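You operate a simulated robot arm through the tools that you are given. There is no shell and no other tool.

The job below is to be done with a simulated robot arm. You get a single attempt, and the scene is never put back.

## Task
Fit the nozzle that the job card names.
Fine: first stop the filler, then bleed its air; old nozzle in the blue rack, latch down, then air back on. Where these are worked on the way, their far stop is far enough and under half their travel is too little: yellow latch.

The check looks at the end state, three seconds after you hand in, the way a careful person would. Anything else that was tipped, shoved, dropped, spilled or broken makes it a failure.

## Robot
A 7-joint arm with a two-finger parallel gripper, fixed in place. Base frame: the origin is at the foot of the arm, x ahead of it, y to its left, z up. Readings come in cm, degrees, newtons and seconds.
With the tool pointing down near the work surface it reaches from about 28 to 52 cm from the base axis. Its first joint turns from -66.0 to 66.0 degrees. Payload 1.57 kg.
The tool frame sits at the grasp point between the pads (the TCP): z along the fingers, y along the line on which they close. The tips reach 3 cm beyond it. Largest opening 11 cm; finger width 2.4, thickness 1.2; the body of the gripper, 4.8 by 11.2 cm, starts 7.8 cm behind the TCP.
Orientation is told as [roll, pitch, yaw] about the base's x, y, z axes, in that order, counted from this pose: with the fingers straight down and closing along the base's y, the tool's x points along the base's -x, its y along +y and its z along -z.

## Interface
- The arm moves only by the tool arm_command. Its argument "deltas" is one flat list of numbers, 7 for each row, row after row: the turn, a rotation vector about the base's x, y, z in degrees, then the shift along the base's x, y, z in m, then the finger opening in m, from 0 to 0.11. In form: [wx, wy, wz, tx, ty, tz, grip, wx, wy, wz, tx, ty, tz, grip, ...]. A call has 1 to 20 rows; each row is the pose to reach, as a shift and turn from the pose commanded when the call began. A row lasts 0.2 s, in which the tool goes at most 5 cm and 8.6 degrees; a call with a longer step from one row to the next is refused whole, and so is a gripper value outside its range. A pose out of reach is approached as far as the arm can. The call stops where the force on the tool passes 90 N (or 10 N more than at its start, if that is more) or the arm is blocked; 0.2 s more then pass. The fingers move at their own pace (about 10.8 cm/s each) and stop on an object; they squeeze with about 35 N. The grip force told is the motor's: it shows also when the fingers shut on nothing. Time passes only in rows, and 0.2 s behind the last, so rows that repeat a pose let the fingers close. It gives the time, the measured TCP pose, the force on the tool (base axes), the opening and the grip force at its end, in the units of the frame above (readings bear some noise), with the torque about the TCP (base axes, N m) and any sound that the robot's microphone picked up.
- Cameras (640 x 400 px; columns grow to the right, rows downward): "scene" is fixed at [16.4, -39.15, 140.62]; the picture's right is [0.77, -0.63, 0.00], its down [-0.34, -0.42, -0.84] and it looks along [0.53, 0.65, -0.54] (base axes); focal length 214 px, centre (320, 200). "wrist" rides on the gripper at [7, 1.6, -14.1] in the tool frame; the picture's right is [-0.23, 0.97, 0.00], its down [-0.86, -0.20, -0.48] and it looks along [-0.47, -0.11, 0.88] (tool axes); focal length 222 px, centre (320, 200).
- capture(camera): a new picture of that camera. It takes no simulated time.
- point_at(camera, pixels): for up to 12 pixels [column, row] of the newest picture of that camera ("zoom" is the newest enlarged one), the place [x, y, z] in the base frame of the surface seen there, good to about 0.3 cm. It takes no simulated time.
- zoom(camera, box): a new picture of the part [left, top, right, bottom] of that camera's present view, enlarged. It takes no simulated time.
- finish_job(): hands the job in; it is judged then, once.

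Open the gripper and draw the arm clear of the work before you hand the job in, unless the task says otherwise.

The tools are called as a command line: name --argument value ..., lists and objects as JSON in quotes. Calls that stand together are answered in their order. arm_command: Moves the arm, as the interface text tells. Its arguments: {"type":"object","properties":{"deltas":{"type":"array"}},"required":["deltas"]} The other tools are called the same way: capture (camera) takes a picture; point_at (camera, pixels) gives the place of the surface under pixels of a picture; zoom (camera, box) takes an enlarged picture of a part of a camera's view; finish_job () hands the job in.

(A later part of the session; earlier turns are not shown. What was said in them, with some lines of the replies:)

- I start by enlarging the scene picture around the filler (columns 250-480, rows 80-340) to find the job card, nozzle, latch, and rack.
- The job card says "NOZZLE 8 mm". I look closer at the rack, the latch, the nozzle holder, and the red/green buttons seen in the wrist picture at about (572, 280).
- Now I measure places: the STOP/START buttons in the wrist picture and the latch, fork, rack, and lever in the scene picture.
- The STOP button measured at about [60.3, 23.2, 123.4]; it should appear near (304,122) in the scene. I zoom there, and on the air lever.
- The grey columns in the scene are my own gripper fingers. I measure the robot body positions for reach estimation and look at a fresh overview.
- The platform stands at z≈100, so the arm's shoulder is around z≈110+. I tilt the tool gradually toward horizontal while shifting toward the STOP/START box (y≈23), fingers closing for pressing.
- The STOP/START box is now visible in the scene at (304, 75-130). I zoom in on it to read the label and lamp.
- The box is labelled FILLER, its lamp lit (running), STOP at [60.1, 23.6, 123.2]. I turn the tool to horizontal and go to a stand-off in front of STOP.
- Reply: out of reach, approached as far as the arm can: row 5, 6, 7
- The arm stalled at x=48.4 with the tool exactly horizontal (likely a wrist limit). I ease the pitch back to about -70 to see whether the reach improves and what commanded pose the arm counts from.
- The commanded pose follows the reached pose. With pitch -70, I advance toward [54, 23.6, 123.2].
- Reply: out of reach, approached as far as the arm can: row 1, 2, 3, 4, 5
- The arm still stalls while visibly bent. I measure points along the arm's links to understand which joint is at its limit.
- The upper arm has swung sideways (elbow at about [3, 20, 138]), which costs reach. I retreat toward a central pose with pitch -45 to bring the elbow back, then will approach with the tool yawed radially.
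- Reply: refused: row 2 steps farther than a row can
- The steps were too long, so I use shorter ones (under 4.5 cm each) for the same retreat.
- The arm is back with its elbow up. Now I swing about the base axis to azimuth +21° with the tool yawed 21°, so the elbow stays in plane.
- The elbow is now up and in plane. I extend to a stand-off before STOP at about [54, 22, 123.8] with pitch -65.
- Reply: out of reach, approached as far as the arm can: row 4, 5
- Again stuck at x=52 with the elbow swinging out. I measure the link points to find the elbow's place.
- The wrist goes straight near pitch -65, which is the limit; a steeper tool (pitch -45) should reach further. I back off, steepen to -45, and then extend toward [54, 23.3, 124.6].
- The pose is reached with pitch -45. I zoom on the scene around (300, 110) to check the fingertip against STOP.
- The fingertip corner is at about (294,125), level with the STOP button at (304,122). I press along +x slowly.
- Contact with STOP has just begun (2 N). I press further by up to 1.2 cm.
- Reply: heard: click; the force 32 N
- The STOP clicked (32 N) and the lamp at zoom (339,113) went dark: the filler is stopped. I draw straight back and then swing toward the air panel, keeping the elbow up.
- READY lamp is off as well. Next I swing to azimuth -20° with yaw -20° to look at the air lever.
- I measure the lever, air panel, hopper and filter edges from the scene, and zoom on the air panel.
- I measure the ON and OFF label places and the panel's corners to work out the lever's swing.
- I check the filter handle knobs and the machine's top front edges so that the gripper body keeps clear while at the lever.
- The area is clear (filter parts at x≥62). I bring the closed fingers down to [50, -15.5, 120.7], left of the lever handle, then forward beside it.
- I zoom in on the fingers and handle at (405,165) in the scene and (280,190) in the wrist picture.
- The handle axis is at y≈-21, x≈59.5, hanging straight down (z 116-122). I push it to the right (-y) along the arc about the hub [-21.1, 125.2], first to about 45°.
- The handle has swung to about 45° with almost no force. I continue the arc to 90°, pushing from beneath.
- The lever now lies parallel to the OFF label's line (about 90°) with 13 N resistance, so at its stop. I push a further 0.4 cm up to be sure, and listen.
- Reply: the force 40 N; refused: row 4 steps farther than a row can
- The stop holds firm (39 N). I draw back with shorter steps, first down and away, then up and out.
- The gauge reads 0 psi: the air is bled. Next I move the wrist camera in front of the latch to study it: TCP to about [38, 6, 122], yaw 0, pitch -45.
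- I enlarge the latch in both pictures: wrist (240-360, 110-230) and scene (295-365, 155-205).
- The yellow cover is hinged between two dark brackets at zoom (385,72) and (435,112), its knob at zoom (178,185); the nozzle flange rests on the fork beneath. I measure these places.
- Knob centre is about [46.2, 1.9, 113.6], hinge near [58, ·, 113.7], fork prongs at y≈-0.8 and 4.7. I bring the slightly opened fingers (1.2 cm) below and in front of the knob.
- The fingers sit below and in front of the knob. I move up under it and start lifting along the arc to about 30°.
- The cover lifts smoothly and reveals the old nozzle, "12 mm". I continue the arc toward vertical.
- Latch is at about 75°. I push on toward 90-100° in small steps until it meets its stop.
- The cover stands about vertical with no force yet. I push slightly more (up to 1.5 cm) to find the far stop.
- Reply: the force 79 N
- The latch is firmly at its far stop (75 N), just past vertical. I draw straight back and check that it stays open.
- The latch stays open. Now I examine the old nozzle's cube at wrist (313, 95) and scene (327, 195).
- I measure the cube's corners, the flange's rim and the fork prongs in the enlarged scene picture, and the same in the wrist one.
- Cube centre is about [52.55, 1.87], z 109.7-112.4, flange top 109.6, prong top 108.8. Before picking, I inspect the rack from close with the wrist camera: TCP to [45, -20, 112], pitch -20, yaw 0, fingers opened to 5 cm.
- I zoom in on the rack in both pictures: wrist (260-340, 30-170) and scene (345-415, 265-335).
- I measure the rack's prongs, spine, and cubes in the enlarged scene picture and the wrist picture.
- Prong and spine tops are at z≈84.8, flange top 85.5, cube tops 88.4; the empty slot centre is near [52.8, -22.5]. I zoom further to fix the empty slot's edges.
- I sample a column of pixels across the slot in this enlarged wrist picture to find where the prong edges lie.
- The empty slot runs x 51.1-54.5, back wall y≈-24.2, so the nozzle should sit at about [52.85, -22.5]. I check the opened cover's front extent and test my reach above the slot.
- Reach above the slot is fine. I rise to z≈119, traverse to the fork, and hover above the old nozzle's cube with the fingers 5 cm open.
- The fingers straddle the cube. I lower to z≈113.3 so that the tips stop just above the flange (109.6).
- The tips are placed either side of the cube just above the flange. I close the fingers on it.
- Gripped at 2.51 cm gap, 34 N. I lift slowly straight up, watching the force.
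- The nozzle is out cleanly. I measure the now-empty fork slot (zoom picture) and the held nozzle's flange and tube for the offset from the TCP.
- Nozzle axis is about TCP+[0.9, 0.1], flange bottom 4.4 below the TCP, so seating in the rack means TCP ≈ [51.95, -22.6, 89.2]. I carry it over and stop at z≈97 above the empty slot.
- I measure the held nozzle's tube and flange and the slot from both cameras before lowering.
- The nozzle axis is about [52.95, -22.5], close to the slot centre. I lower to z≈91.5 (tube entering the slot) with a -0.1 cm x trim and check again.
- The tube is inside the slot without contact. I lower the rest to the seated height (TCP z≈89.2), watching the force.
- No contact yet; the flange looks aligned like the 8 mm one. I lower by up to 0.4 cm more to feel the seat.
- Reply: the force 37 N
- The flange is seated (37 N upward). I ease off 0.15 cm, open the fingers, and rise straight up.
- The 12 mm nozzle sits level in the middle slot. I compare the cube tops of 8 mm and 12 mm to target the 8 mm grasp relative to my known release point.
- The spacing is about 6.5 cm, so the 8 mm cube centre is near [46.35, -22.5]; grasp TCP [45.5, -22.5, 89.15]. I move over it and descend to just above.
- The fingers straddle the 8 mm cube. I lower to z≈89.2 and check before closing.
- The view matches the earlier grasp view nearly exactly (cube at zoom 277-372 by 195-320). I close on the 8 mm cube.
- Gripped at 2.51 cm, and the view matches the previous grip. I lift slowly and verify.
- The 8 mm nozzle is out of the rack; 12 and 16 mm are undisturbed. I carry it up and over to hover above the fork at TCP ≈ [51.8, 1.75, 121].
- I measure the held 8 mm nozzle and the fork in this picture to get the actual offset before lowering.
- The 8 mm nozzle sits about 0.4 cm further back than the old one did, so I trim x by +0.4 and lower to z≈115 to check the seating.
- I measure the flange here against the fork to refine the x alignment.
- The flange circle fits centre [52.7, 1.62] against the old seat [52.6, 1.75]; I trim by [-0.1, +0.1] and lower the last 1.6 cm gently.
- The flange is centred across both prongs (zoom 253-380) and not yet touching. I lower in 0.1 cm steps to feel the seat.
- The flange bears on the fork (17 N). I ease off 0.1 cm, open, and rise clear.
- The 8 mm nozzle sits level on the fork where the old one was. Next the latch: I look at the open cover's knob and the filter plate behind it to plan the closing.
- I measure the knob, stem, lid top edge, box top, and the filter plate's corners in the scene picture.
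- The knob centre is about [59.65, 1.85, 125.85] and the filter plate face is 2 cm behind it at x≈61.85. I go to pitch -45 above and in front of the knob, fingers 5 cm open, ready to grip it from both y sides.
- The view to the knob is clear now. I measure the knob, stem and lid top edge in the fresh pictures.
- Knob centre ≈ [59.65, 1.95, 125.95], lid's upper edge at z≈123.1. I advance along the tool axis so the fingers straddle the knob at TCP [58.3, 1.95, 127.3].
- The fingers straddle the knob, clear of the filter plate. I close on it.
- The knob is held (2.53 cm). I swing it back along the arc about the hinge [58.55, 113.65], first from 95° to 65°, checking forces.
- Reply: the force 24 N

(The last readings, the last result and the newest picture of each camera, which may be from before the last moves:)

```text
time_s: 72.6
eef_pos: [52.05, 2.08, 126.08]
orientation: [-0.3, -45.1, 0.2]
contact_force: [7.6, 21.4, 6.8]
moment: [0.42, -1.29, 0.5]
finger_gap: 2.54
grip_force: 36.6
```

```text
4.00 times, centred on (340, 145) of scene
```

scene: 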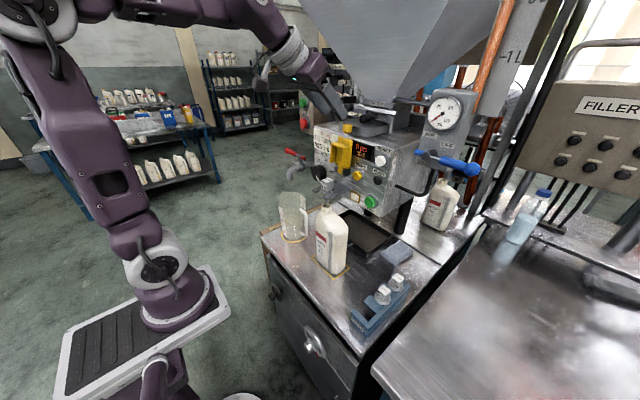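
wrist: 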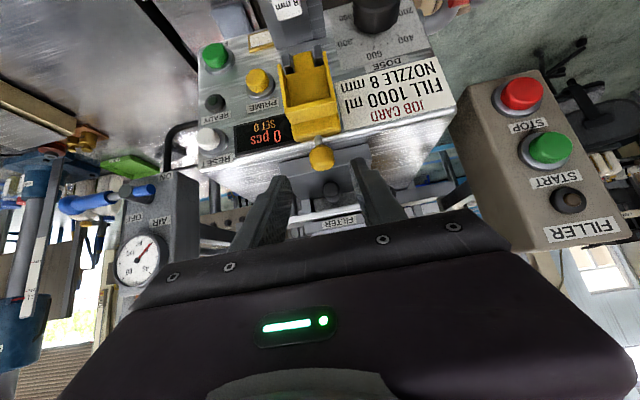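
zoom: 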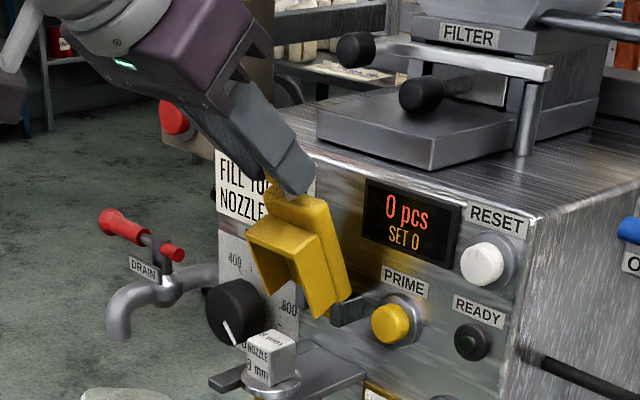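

The cover follows. A sideways force of +21 N shows the knob is a little further +y, so I trim y by +0.3 cm and continue from 65° to 35°.

arm_command --deltas '[0, 0, 0, 0, 0.0015, 0, 0.01, 0, 0, 0, -0.0095, 0.003, -0.005, 0.01, 0, 0, 0, -0.0186, 0.003, -0.0107, 0.01, 0, 0, 0, -0.0271, 0.003, -0.0173, 0.01, 0, 0, 0, -0.035, 0.003, -0.0245, 0.01, 0, 0, 0, -0.0422, 0.003, -0.0324, 0.01, 0, 0, 0, -0.0488, 0.003, -0.041, 0.01]'

zoom --camera "scene" --box '[280, 105, 380, 205]'

```text
time_s: 74.2
eef_pos: [47.1, 2.03, 121.98]
orientation: [-0.2, -44.9, 0.0]
contact_force: [2.5, -6.0, 8.7]
moment: [-0.12, -1.28, -0.15]
finger_gap: 2.52
grip_force: 36.9
```

```text
4.00 times, centred on (330, 155) of scene
```

zoom: 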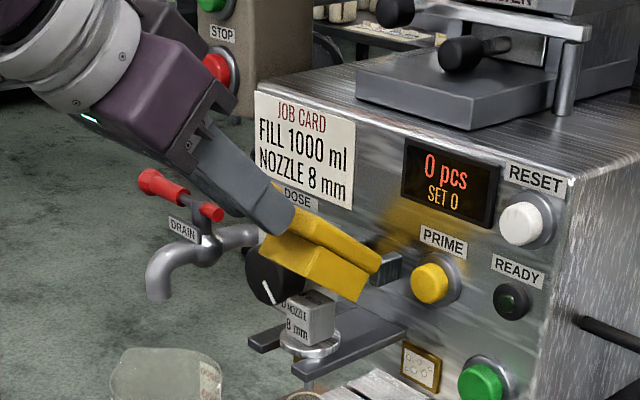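

At about 35° now with small forces. I continue down to about 10°, watching for contact with the nozzle cube.

arm_command --deltas '[0, 0, 0, -0.0057, -0.0007, -0.009, 0.01, 0, 0, 0, -0.0107, -0.0007, -0.0185, 0.01, 0, 0, 0, -0.0148, -0.0007, -0.0284, 0.01, 0, 0, 0, -0.018, -0.0007, -0.0387, 0.01, 0, 0, 0, -0.0203, -0.0007, -0.0491, 0.01, 0, 0, 0, -0.0203, -0.0007, -0.0491, 0.01]'

zoom --camera "scene" --box '[280, 125, 370, 215]'

```text
time_s: 75.6
eef_pos: [45.12, 2.03, 117.1]
orientation: [-0.2, -44.9, 0.1]
contact_force: [2.1, -3.1, 7.3]
moment: [-0.02, -1.25, -0.03]
finger_gap: 2.54
grip_force: 36.5
```

```text
4.44 times, centred on (325, 170) of scene
```

zoom: 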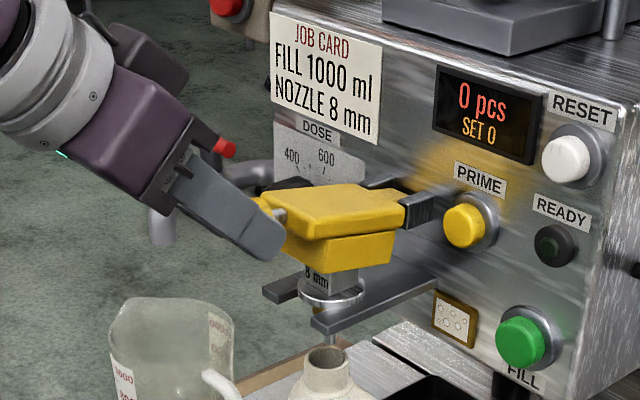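

The box is passing over the cube cleanly. I bring it down the last 10° to the closed stop.

arm_command --deltas '[0, 0, 0, -0.0008, 0, -0.005, 0.01, 0, 0, 0, -0.0014, 0, -0.0107, 0.01, 0, 0, 0, -0.0018, 0, -0.016, 0.01, 0, 0, 0, -0.0019, 0, -0.0205, 0.01, 0, 0, 0, -0.0019, 0, -0.0205, 0.01]'

zoom --camera "scene" --box '[280, 125, 370, 215]'

```text
time_s: 76.8
eef_pos: [44.89, 1.98, 114.93]
orientation: [-0.2, -44.9, 0.1]
contact_force: [-10.3, 3.1, 6.3]
moment: [0.08, -0.92, 0.03]
finger_gap: 2.5
grip_force: 36.9
```

```text
4.44 times, centred on (325, 170) of scene
```

zoom: 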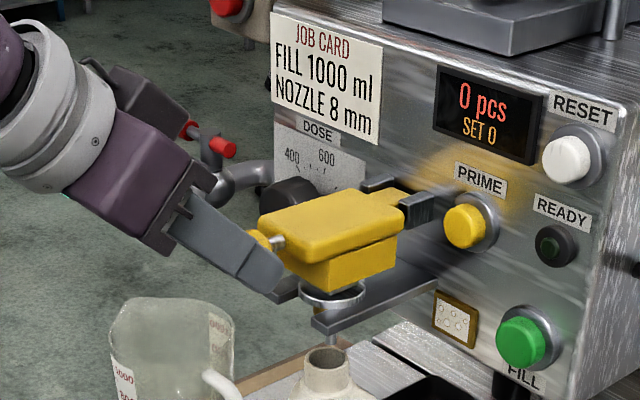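

Nearly closed. I press a little further down until it meets the stop.

arm_command --deltas '[0, 0, 0, 0, 0, -0.003, 0.01, 0, 0, 0, 0, 0, -0.006, 0.01, 0, 0, 0, 0, 0, -0.009, 0.01, 0, 0, 0, 0, 0, -0.009, 0.01]'

zoom --camera "scene" --box '[280, 125, 370, 215]'

```text
time_s: 77.8
eef_pos: [44.96, 1.97, 114.28]
orientation: [-0.1, -45.2, 0.1]
contact_force: [-4.5, -5.6, 35.5]
moment: [-0.13, -0.88, -0.14]
finger_gap: 2.53
grip_force: 36.8
```

```text
4.44 times, centred on (325, 170) of scene
```

zoom: 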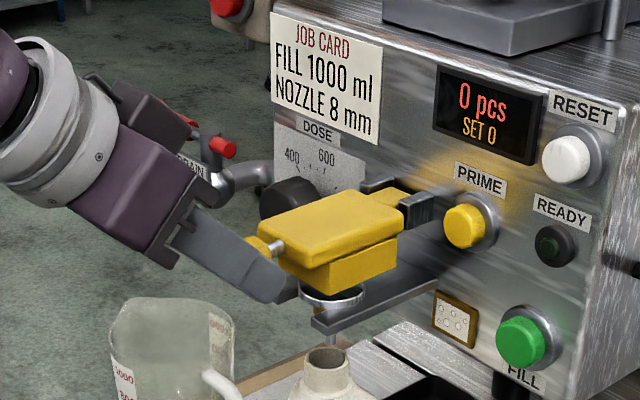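

Resistance of 35 N: the cover is down on its stop. I ease off, open the fingers, and back away along the tool axis.

arm_command --deltas '[0, 0, 0, 0, 0, 0.002, 0.01, 0, 0, 0, 0, 0, 0.002, 0.03, 0, 0, 0, 0, 0, 0.002, 0.05, 0, 0, 0, 0, 0, 0.002, 0.05, 0, 0, 0, -0.015, 0, 0.017, 0.05, 0, 0, 0, -0.04, 0, 0.042, 0.05, 0, 0, 0, -0.06, 0, 0.07, 0.05]'

capture --camera "scene"

capture --camera "wrist"

zoom --camera "scene" --box '[295, 155, 365, 215]'

```text
time_s: 79.4
eef_pos: [39.04, 2.12, 121.13]
orientation: [-0.1, -44.9, 0.1]
contact_force: [-0.2, 0.1, 0.0]
moment: [-0.03, -0.03, 0.01]
finger_gap: 4.98
grip_force: 0.1
```

```text
taken
```

scene: 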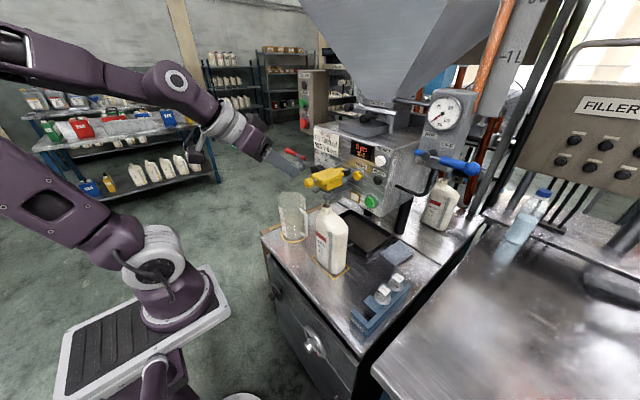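

```text
taken
```

wrist: 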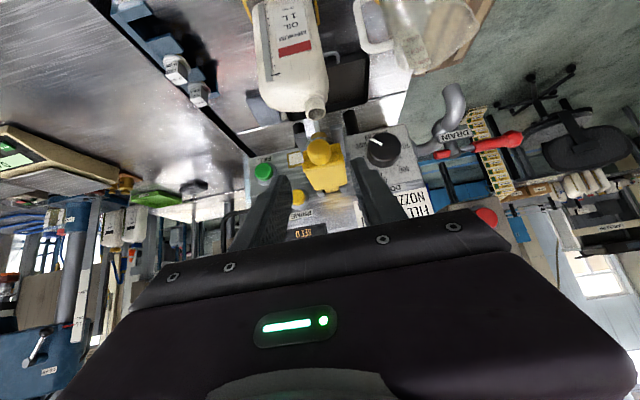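

```text
6.67 times, centred on (330, 185) of scene
```

zoom: 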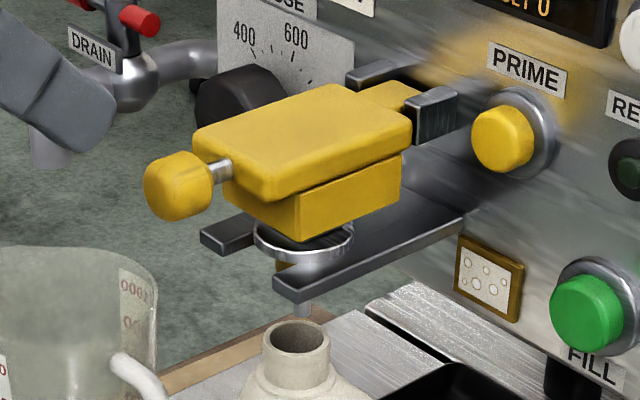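

The latch lies exactly as at the start (knob at zoom (178,185)), flange of the 8 mm nozzle beneath it. Next is the air: I close the fingers and move to pitch -55, yaw -20 in front of and above the lever.

arm_command --deltas '[-0.22, -1.25, -2.5, 0.0137, -0.0345, 0.0123, 0.03, -0.44, -2.5, -5, 0.0274, -0.069, 0.0247, 0.01, -0.66, -3.74, -7.5, 0.041, -0.1035, 0.037, 0.0, -0.88, -5, -10, 0.0548, -0.138, 0.0494, 0.0, -1.1, -6.25, -12.5, 0.0685, -0.1725, 0.0617, 0.0, -1.32, -7.5, -15, 0.0822, -0.207, 0.074, 0.0, -1.53, -8.7, -17.5, 0.0959, -0.2415, 0.0864, 0.0, -1.75, -9.97, -20, 0.1096, -0.276, 0.0987, 0.0, -1.75, -9.97, -20, 0.1096, -0.276, 0.0987, 0.0]'

capture --camera "scene"

zoom --camera "scene" --box '[390, 85, 490, 195]'

capture --camera "wrist"

```text
time_s: 81.4
eef_pos: [49.89, -25.5, 131.07]
orientation: [-0.2, -55.1, -20.0]
contact_force: [-0.9, 0.7, 0.5]
moment: [-0.02, 0.0, 0.01]
finger_gap: 0.02
grip_force: 21.3
```

```text
taken
```

scene: 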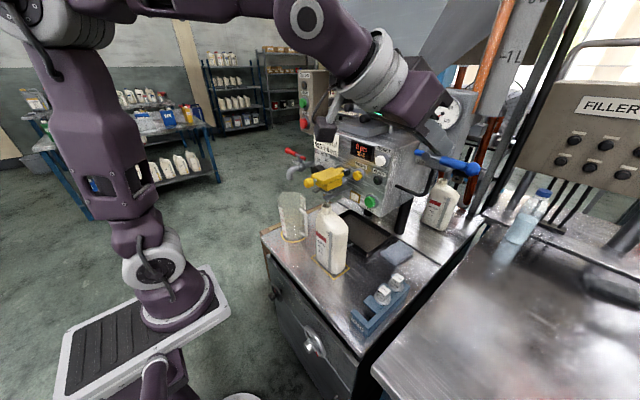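

```text
3.64 times, centred on (440, 140) of scene
```

zoom: 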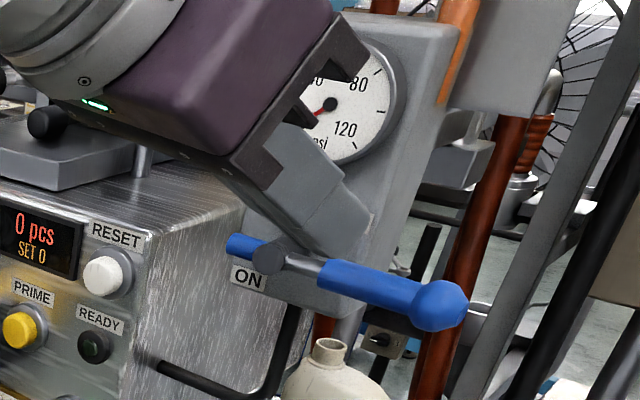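

```text
taken
```

wrist: 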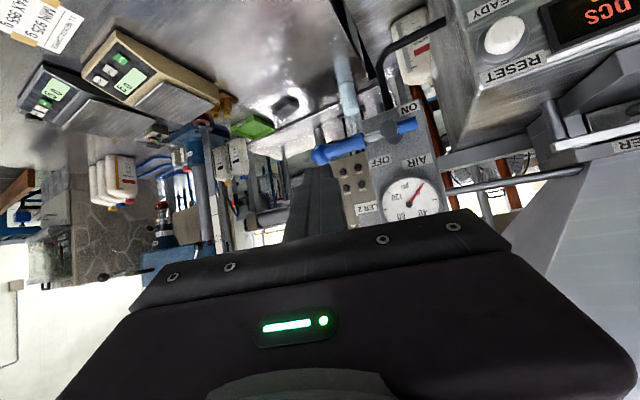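

I measure the handle's current place in both pictures before coming in over it.

point_at --camera "scene" --pixels '[[427, 156], [440, 160], [450, 163], [460, 167], [472, 168], [470, 164], [420, 152], [476, 169]]'

point_at --camera "wrist" --pixels '[[320, 157], [335, 150], [350, 144], [360, 140], [388, 130], [405, 126], [314, 158], [335, 156]]'

```text
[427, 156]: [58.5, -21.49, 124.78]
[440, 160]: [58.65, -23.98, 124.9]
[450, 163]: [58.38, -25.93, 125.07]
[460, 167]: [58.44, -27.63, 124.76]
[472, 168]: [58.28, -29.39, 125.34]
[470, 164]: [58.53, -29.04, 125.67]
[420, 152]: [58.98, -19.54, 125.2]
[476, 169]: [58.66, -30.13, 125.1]
```

```text
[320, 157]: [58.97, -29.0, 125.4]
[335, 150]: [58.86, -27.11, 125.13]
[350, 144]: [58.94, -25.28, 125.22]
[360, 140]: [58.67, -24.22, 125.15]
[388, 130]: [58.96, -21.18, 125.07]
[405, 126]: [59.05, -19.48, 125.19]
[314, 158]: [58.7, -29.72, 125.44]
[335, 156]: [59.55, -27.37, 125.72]
```

The handle lies at z≈125.1, y -22 to -30, front x≈58.6. I come forward above it at z≈131.

arm_command --deltas '[0, 0, 0, 0.026, -0.0015, 0, 0.0, 0, 0, 0, 0.052, -0.003, 0, 0.0, 0, 0, 0, 0.077, -0.004, 0, 0.0, 0, 0, 0, 0.077, -0.004, 0, 0.0]'

zoom --camera "scene" --box '[390, 85, 490, 195]'

capture --camera "wrist"

```text
time_s: 82.4
eef_pos: [57.47, -26.02, 130.9]
orientation: [-0.2, -55.0, -20.0]
contact_force: [-0.2, 0.5, 0.5]
moment: [-0.02, 0.01, 0.04]
finger_gap: 0.0
grip_force: 21.7
```

```text
3.64 times, centred on (440, 140) of scene
```

zoom: 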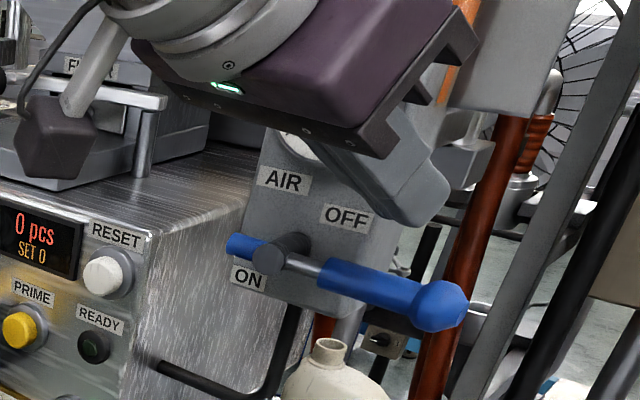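

```text
taken
```

wrist: 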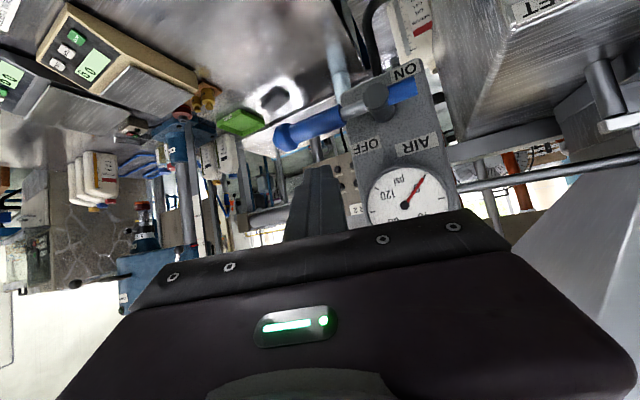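

The fingertip is above the outer part of the handle. I push down along the arc to bring the lever from OFF toward ON, first to about 45°.

arm_command --deltas '[0, 0, 0, 0.001, 0, -0.012, 0.0, 0, 0, 0, 0.001, 0, -0.022, 0.0, 0, 0, 0, 0.001, -0.002, -0.03, 0.0, 0, 0, 0, 0.001, -0.004, -0.038, 0.0, 0, 0, 0, 0.001, -0.0045, -0.046, 0.0, 0, 0, 0, 0.001, -0.004, -0.054, 0.0, 0, 0, 0, 0.001, -0.002, -0.062, 0.0, 0, 0, 0, 0.001, 0, -0.069, 0.0]'

zoom --camera "scene" --box '[390, 85, 490, 195]'

```text
time_s: 84.2
eef_pos: [57.58, -26.07, 123.98]
orientation: [-0.2, -55.1, -19.9]
contact_force: [-0.3, 0.8, 0.3]
moment: [-0.02, -0.06, 0.01]
finger_gap: 0.02
grip_force: 21.3
```

```text
3.64 times, centred on (440, 140) of scene
```

zoom: 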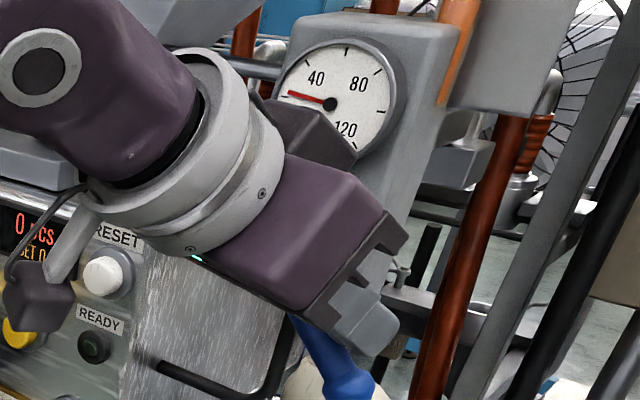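

The lever is at about 45° and the gauge has begun to rise. I continue to the straight-down ON position.

arm_command --deltas '[0, 0, 0, 0, 0.003, -0.006, 0.0, 0, 0, 0, 0, 0.0077, -0.0134, 0.0, 0, 0, 0, 0, 0.013, -0.0195, 0.0, 0, 0, 0, 0, 0.0186, -0.0245, 0.0, 0, 0, 0, 0, 0.0255, -0.029, 0.0, 0, 0, 0, 0, 0.032, -0.0325, 0.0, 0, 0, 0, 0, 0.032, -0.0325, 0.0]'

zoom --camera "scene" --box '[390, 85, 490, 210]'

```text
time_s: 85.8
eef_pos: [57.65, -22.88, 120.92]
orientation: [-0.2, -55.0, -20.0]
contact_force: [0.2, 0.6, 0.7]
moment: [-0.02, 0.0, 0.0]
finger_gap: 0.03
grip_force: 21.4
```

```text
3.20 times, centred on (440, 148) of scene
```

zoom: 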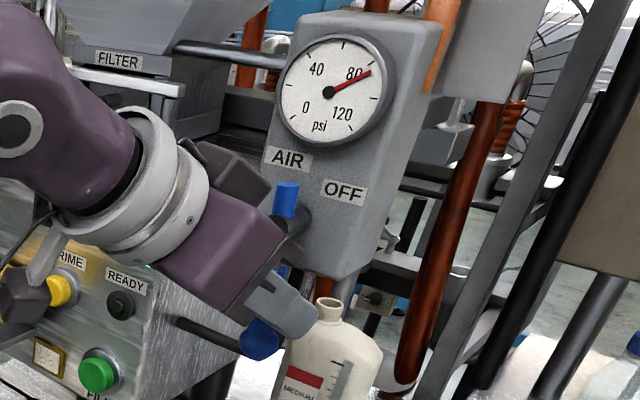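

The gauge is back near 80 psi and the lever nearly straight down. I push on gently up to 0.8 cm to reach its stop.

arm_command --deltas '[0, 0, 0, 0, 0.003, -0.001, 0.0, 0, 0, 0, 0, 0.006, -0.002, 0.0, 0, 0, 0, 0, 0.008, -0.002, 0.0, 0, 0, 0, 0, 0.008, -0.002, 0.0]'

zoom --camera "scene" --box '[390, 85, 490, 210]'

```text
time_s: 86.8
eef_pos: [57.69, -22.17, 120.66]
orientation: [-0.4, -55.2, -20.0]
contact_force: [2.5, -12.8, -1.2]
moment: [-0.07, 0.01, -0.23]
finger_gap: 0.01
grip_force: 21.4
```

```text
3.20 times, centred on (440, 148) of scene
```

zoom: 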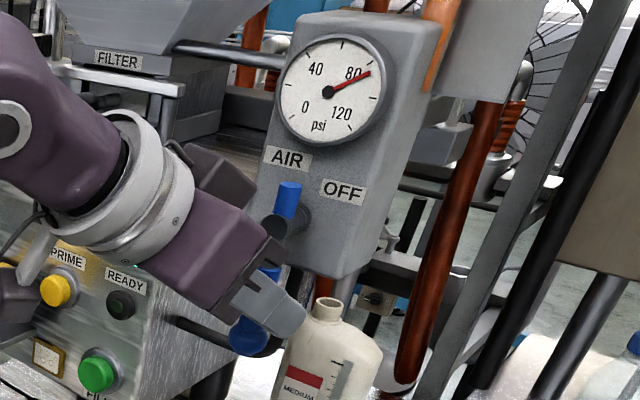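

The lever is against its ON stop (13 N) and the gauge reads 80 psi. I back away and return to a clear pose with the gripper open.

arm_command --deltas '[0, 0, 0, 0, -0.006, 0, 0.0, 0, 0, 0, -0.03, -0.008, 0.003, 0.0, 0, 0, 0, -0.07, -0.005, 0.015, 0.0, 0, 0, 0, -0.1, 0.005, 0.04, 0.0, 0, 0, 0, -0.12, 0.02, 0.07, 0.0, 0, 0, 0, -0.14, 0.035, 0.1, 0.0, 0, 0, 0, -0.16, 0.05, 0.125, 0.02]'

capture --camera "scene"

zoom --camera "scene" --box '[395, 85, 475, 205]'

```text
time_s: 88.4
eef_pos: [41.82, -16.97, 133.05]
orientation: [-0.2, -55.0, -19.9]
contact_force: [0.1, -0.9, -0.7]
moment: [-0.02, 0.0, 0.0]
finger_gap: 2.0
grip_force: 0.1
```

```text
taken
```

scene: 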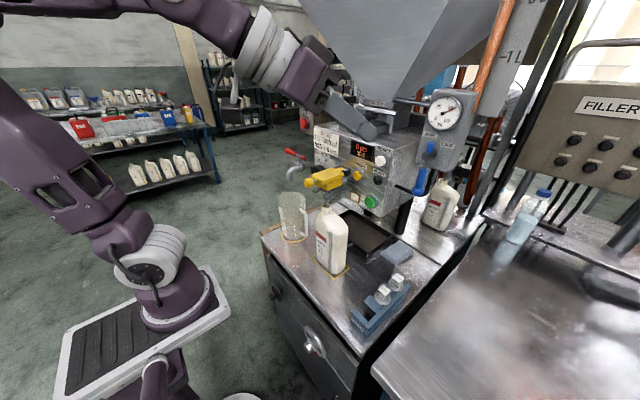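

```text
3.33 times, centred on (435, 145) of scene
```

zoom: 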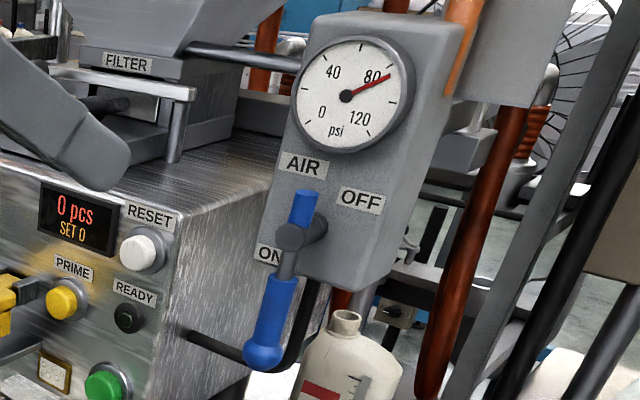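

Lever at ON, gauge 80 psi, just as at the start. I return to the starting posture with the gripper open and do a last inspection.

arm_command --deltas '[1.2, 6.8, 2.3, -0.013, 0.008, 0.004, 0.03, 2.4, 13.6, 4.6, -0.026, 0.016, 0.008, 0.05, 3.6, 20.4, 6.9, -0.04, 0.024, 0.012, 0.07, 4.8, 27.2, 9.2, -0.053, 0.032, 0.016, 0.09, 6.0, 34.0, 11.5, -0.066, 0.04, 0.02, 0.11, 7.2, 40.8, 13.8, -0.08, 0.048, 0.024, 0.11, 8.4, 47.6, 16.1, -0.093, 0.055, 0.028, 0.11, 9.6, 54.4, 18.43, -0.106, 0.063, 0.03, 0.11]'

capture --camera "scene"

zoom --camera "scene" --box '[280, 60, 400, 220]'

zoom --camera "scene" --box '[350, 260, 420, 335]'

zoom --camera "scene" --box '[305, 165, 355, 215]'

```text
time_s: 90.2
eef_pos: [30.97, -10.61, 134.99]
orientation: [-0.2, -0.1, 0.0]
contact_force: [-0.3, -0.4, -0.3]
moment: [0.01, 0.0, -0.01]
finger_gap: 10.99
grip_force: 0.1
out of reach, approached as far as the arm can: row 8
```

```text
taken
```

scene: 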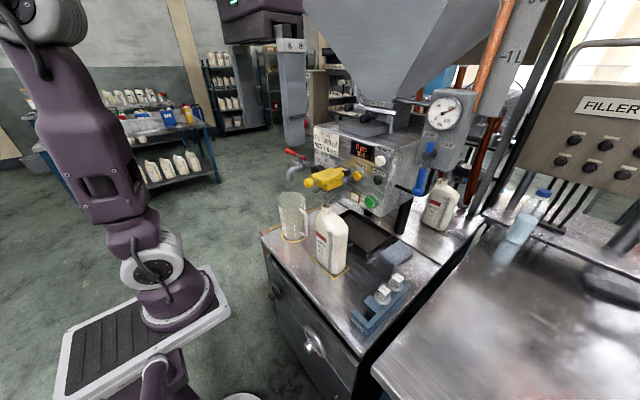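

```text
2.50 times, centred on (340, 140) of scene
```

zoom: 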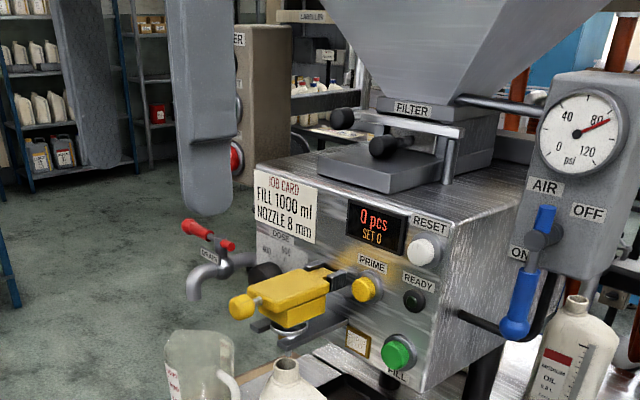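

```text
5.33 times, centred on (385, 298) of scene
```

zoom: 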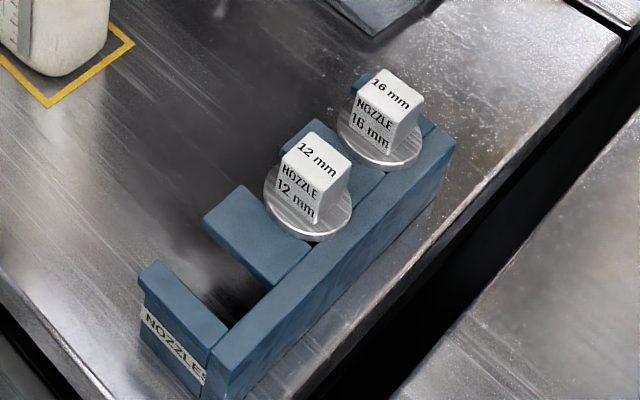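

```text
8.00 times, centred on (330, 190) of scene
```

zoom: 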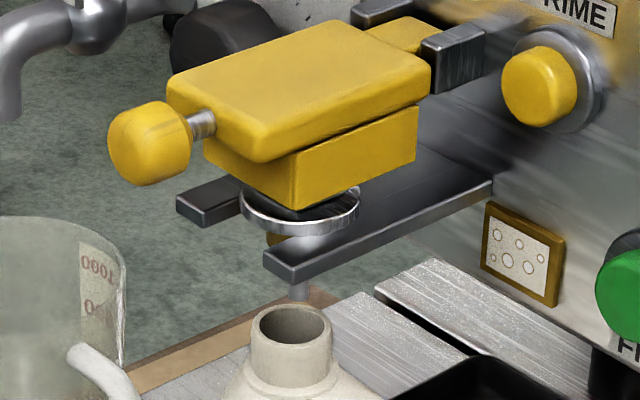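

All looks in order: 12 mm in the rack, 8 mm on the fork under the closed latch, gauge 80 psi. One last wrist picture to confirm the filler lamp stays off.

capture --camera "wrist"

zoom --camera "wrist" --box '[520, 240, 640, 400]'

```text
taken
```

wrist: 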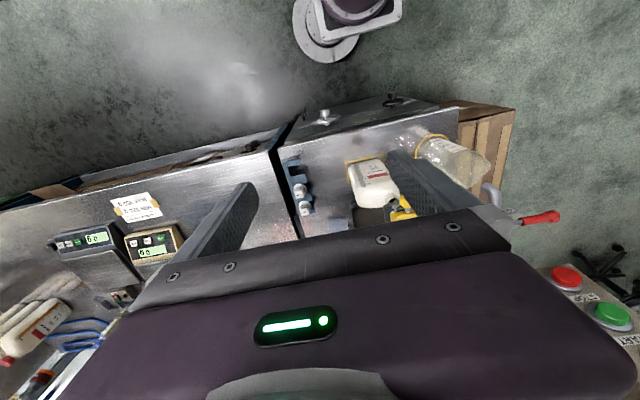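

```text
2.50 times, centred on (580, 320) of wrist
```

zoom: 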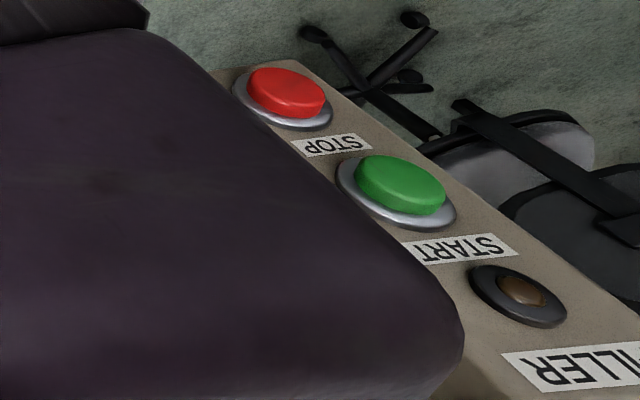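

The filler lamp at zoom (520, 290) is dark, and every step is done in order. The arm is clear with the gripper open, so I hand the job in.

finish_job

```text
The job is handed in.
```

The 8 mm nozzle from the job card is fitted, and I've handed the job in. I don't have the check's result.

- **Filler:** stopped with the STOP button. Its lamp was still dark in my last picture, and I did not restart it.
- **Air bled:** I turned the lever to OFF, and the gauge read 0 psi before I opened the latch.
- **Nozzles:** the old 12 mm nozzle is in the middle slot of the blue rack. The 8 mm nozzle sits level on the fork, roughly 0.25 cm from where the old one sat.
- **Latch:** I opened it to its far stop, then closed it firmly; it lies where it was at the start.
- **Air back on:** the lever is at its ON stop and the gauge reads 80 psi, as at the start.

The last pictures showed nothing tipped, shoved or spilled. The arm is back near its starting position with the gripper open.
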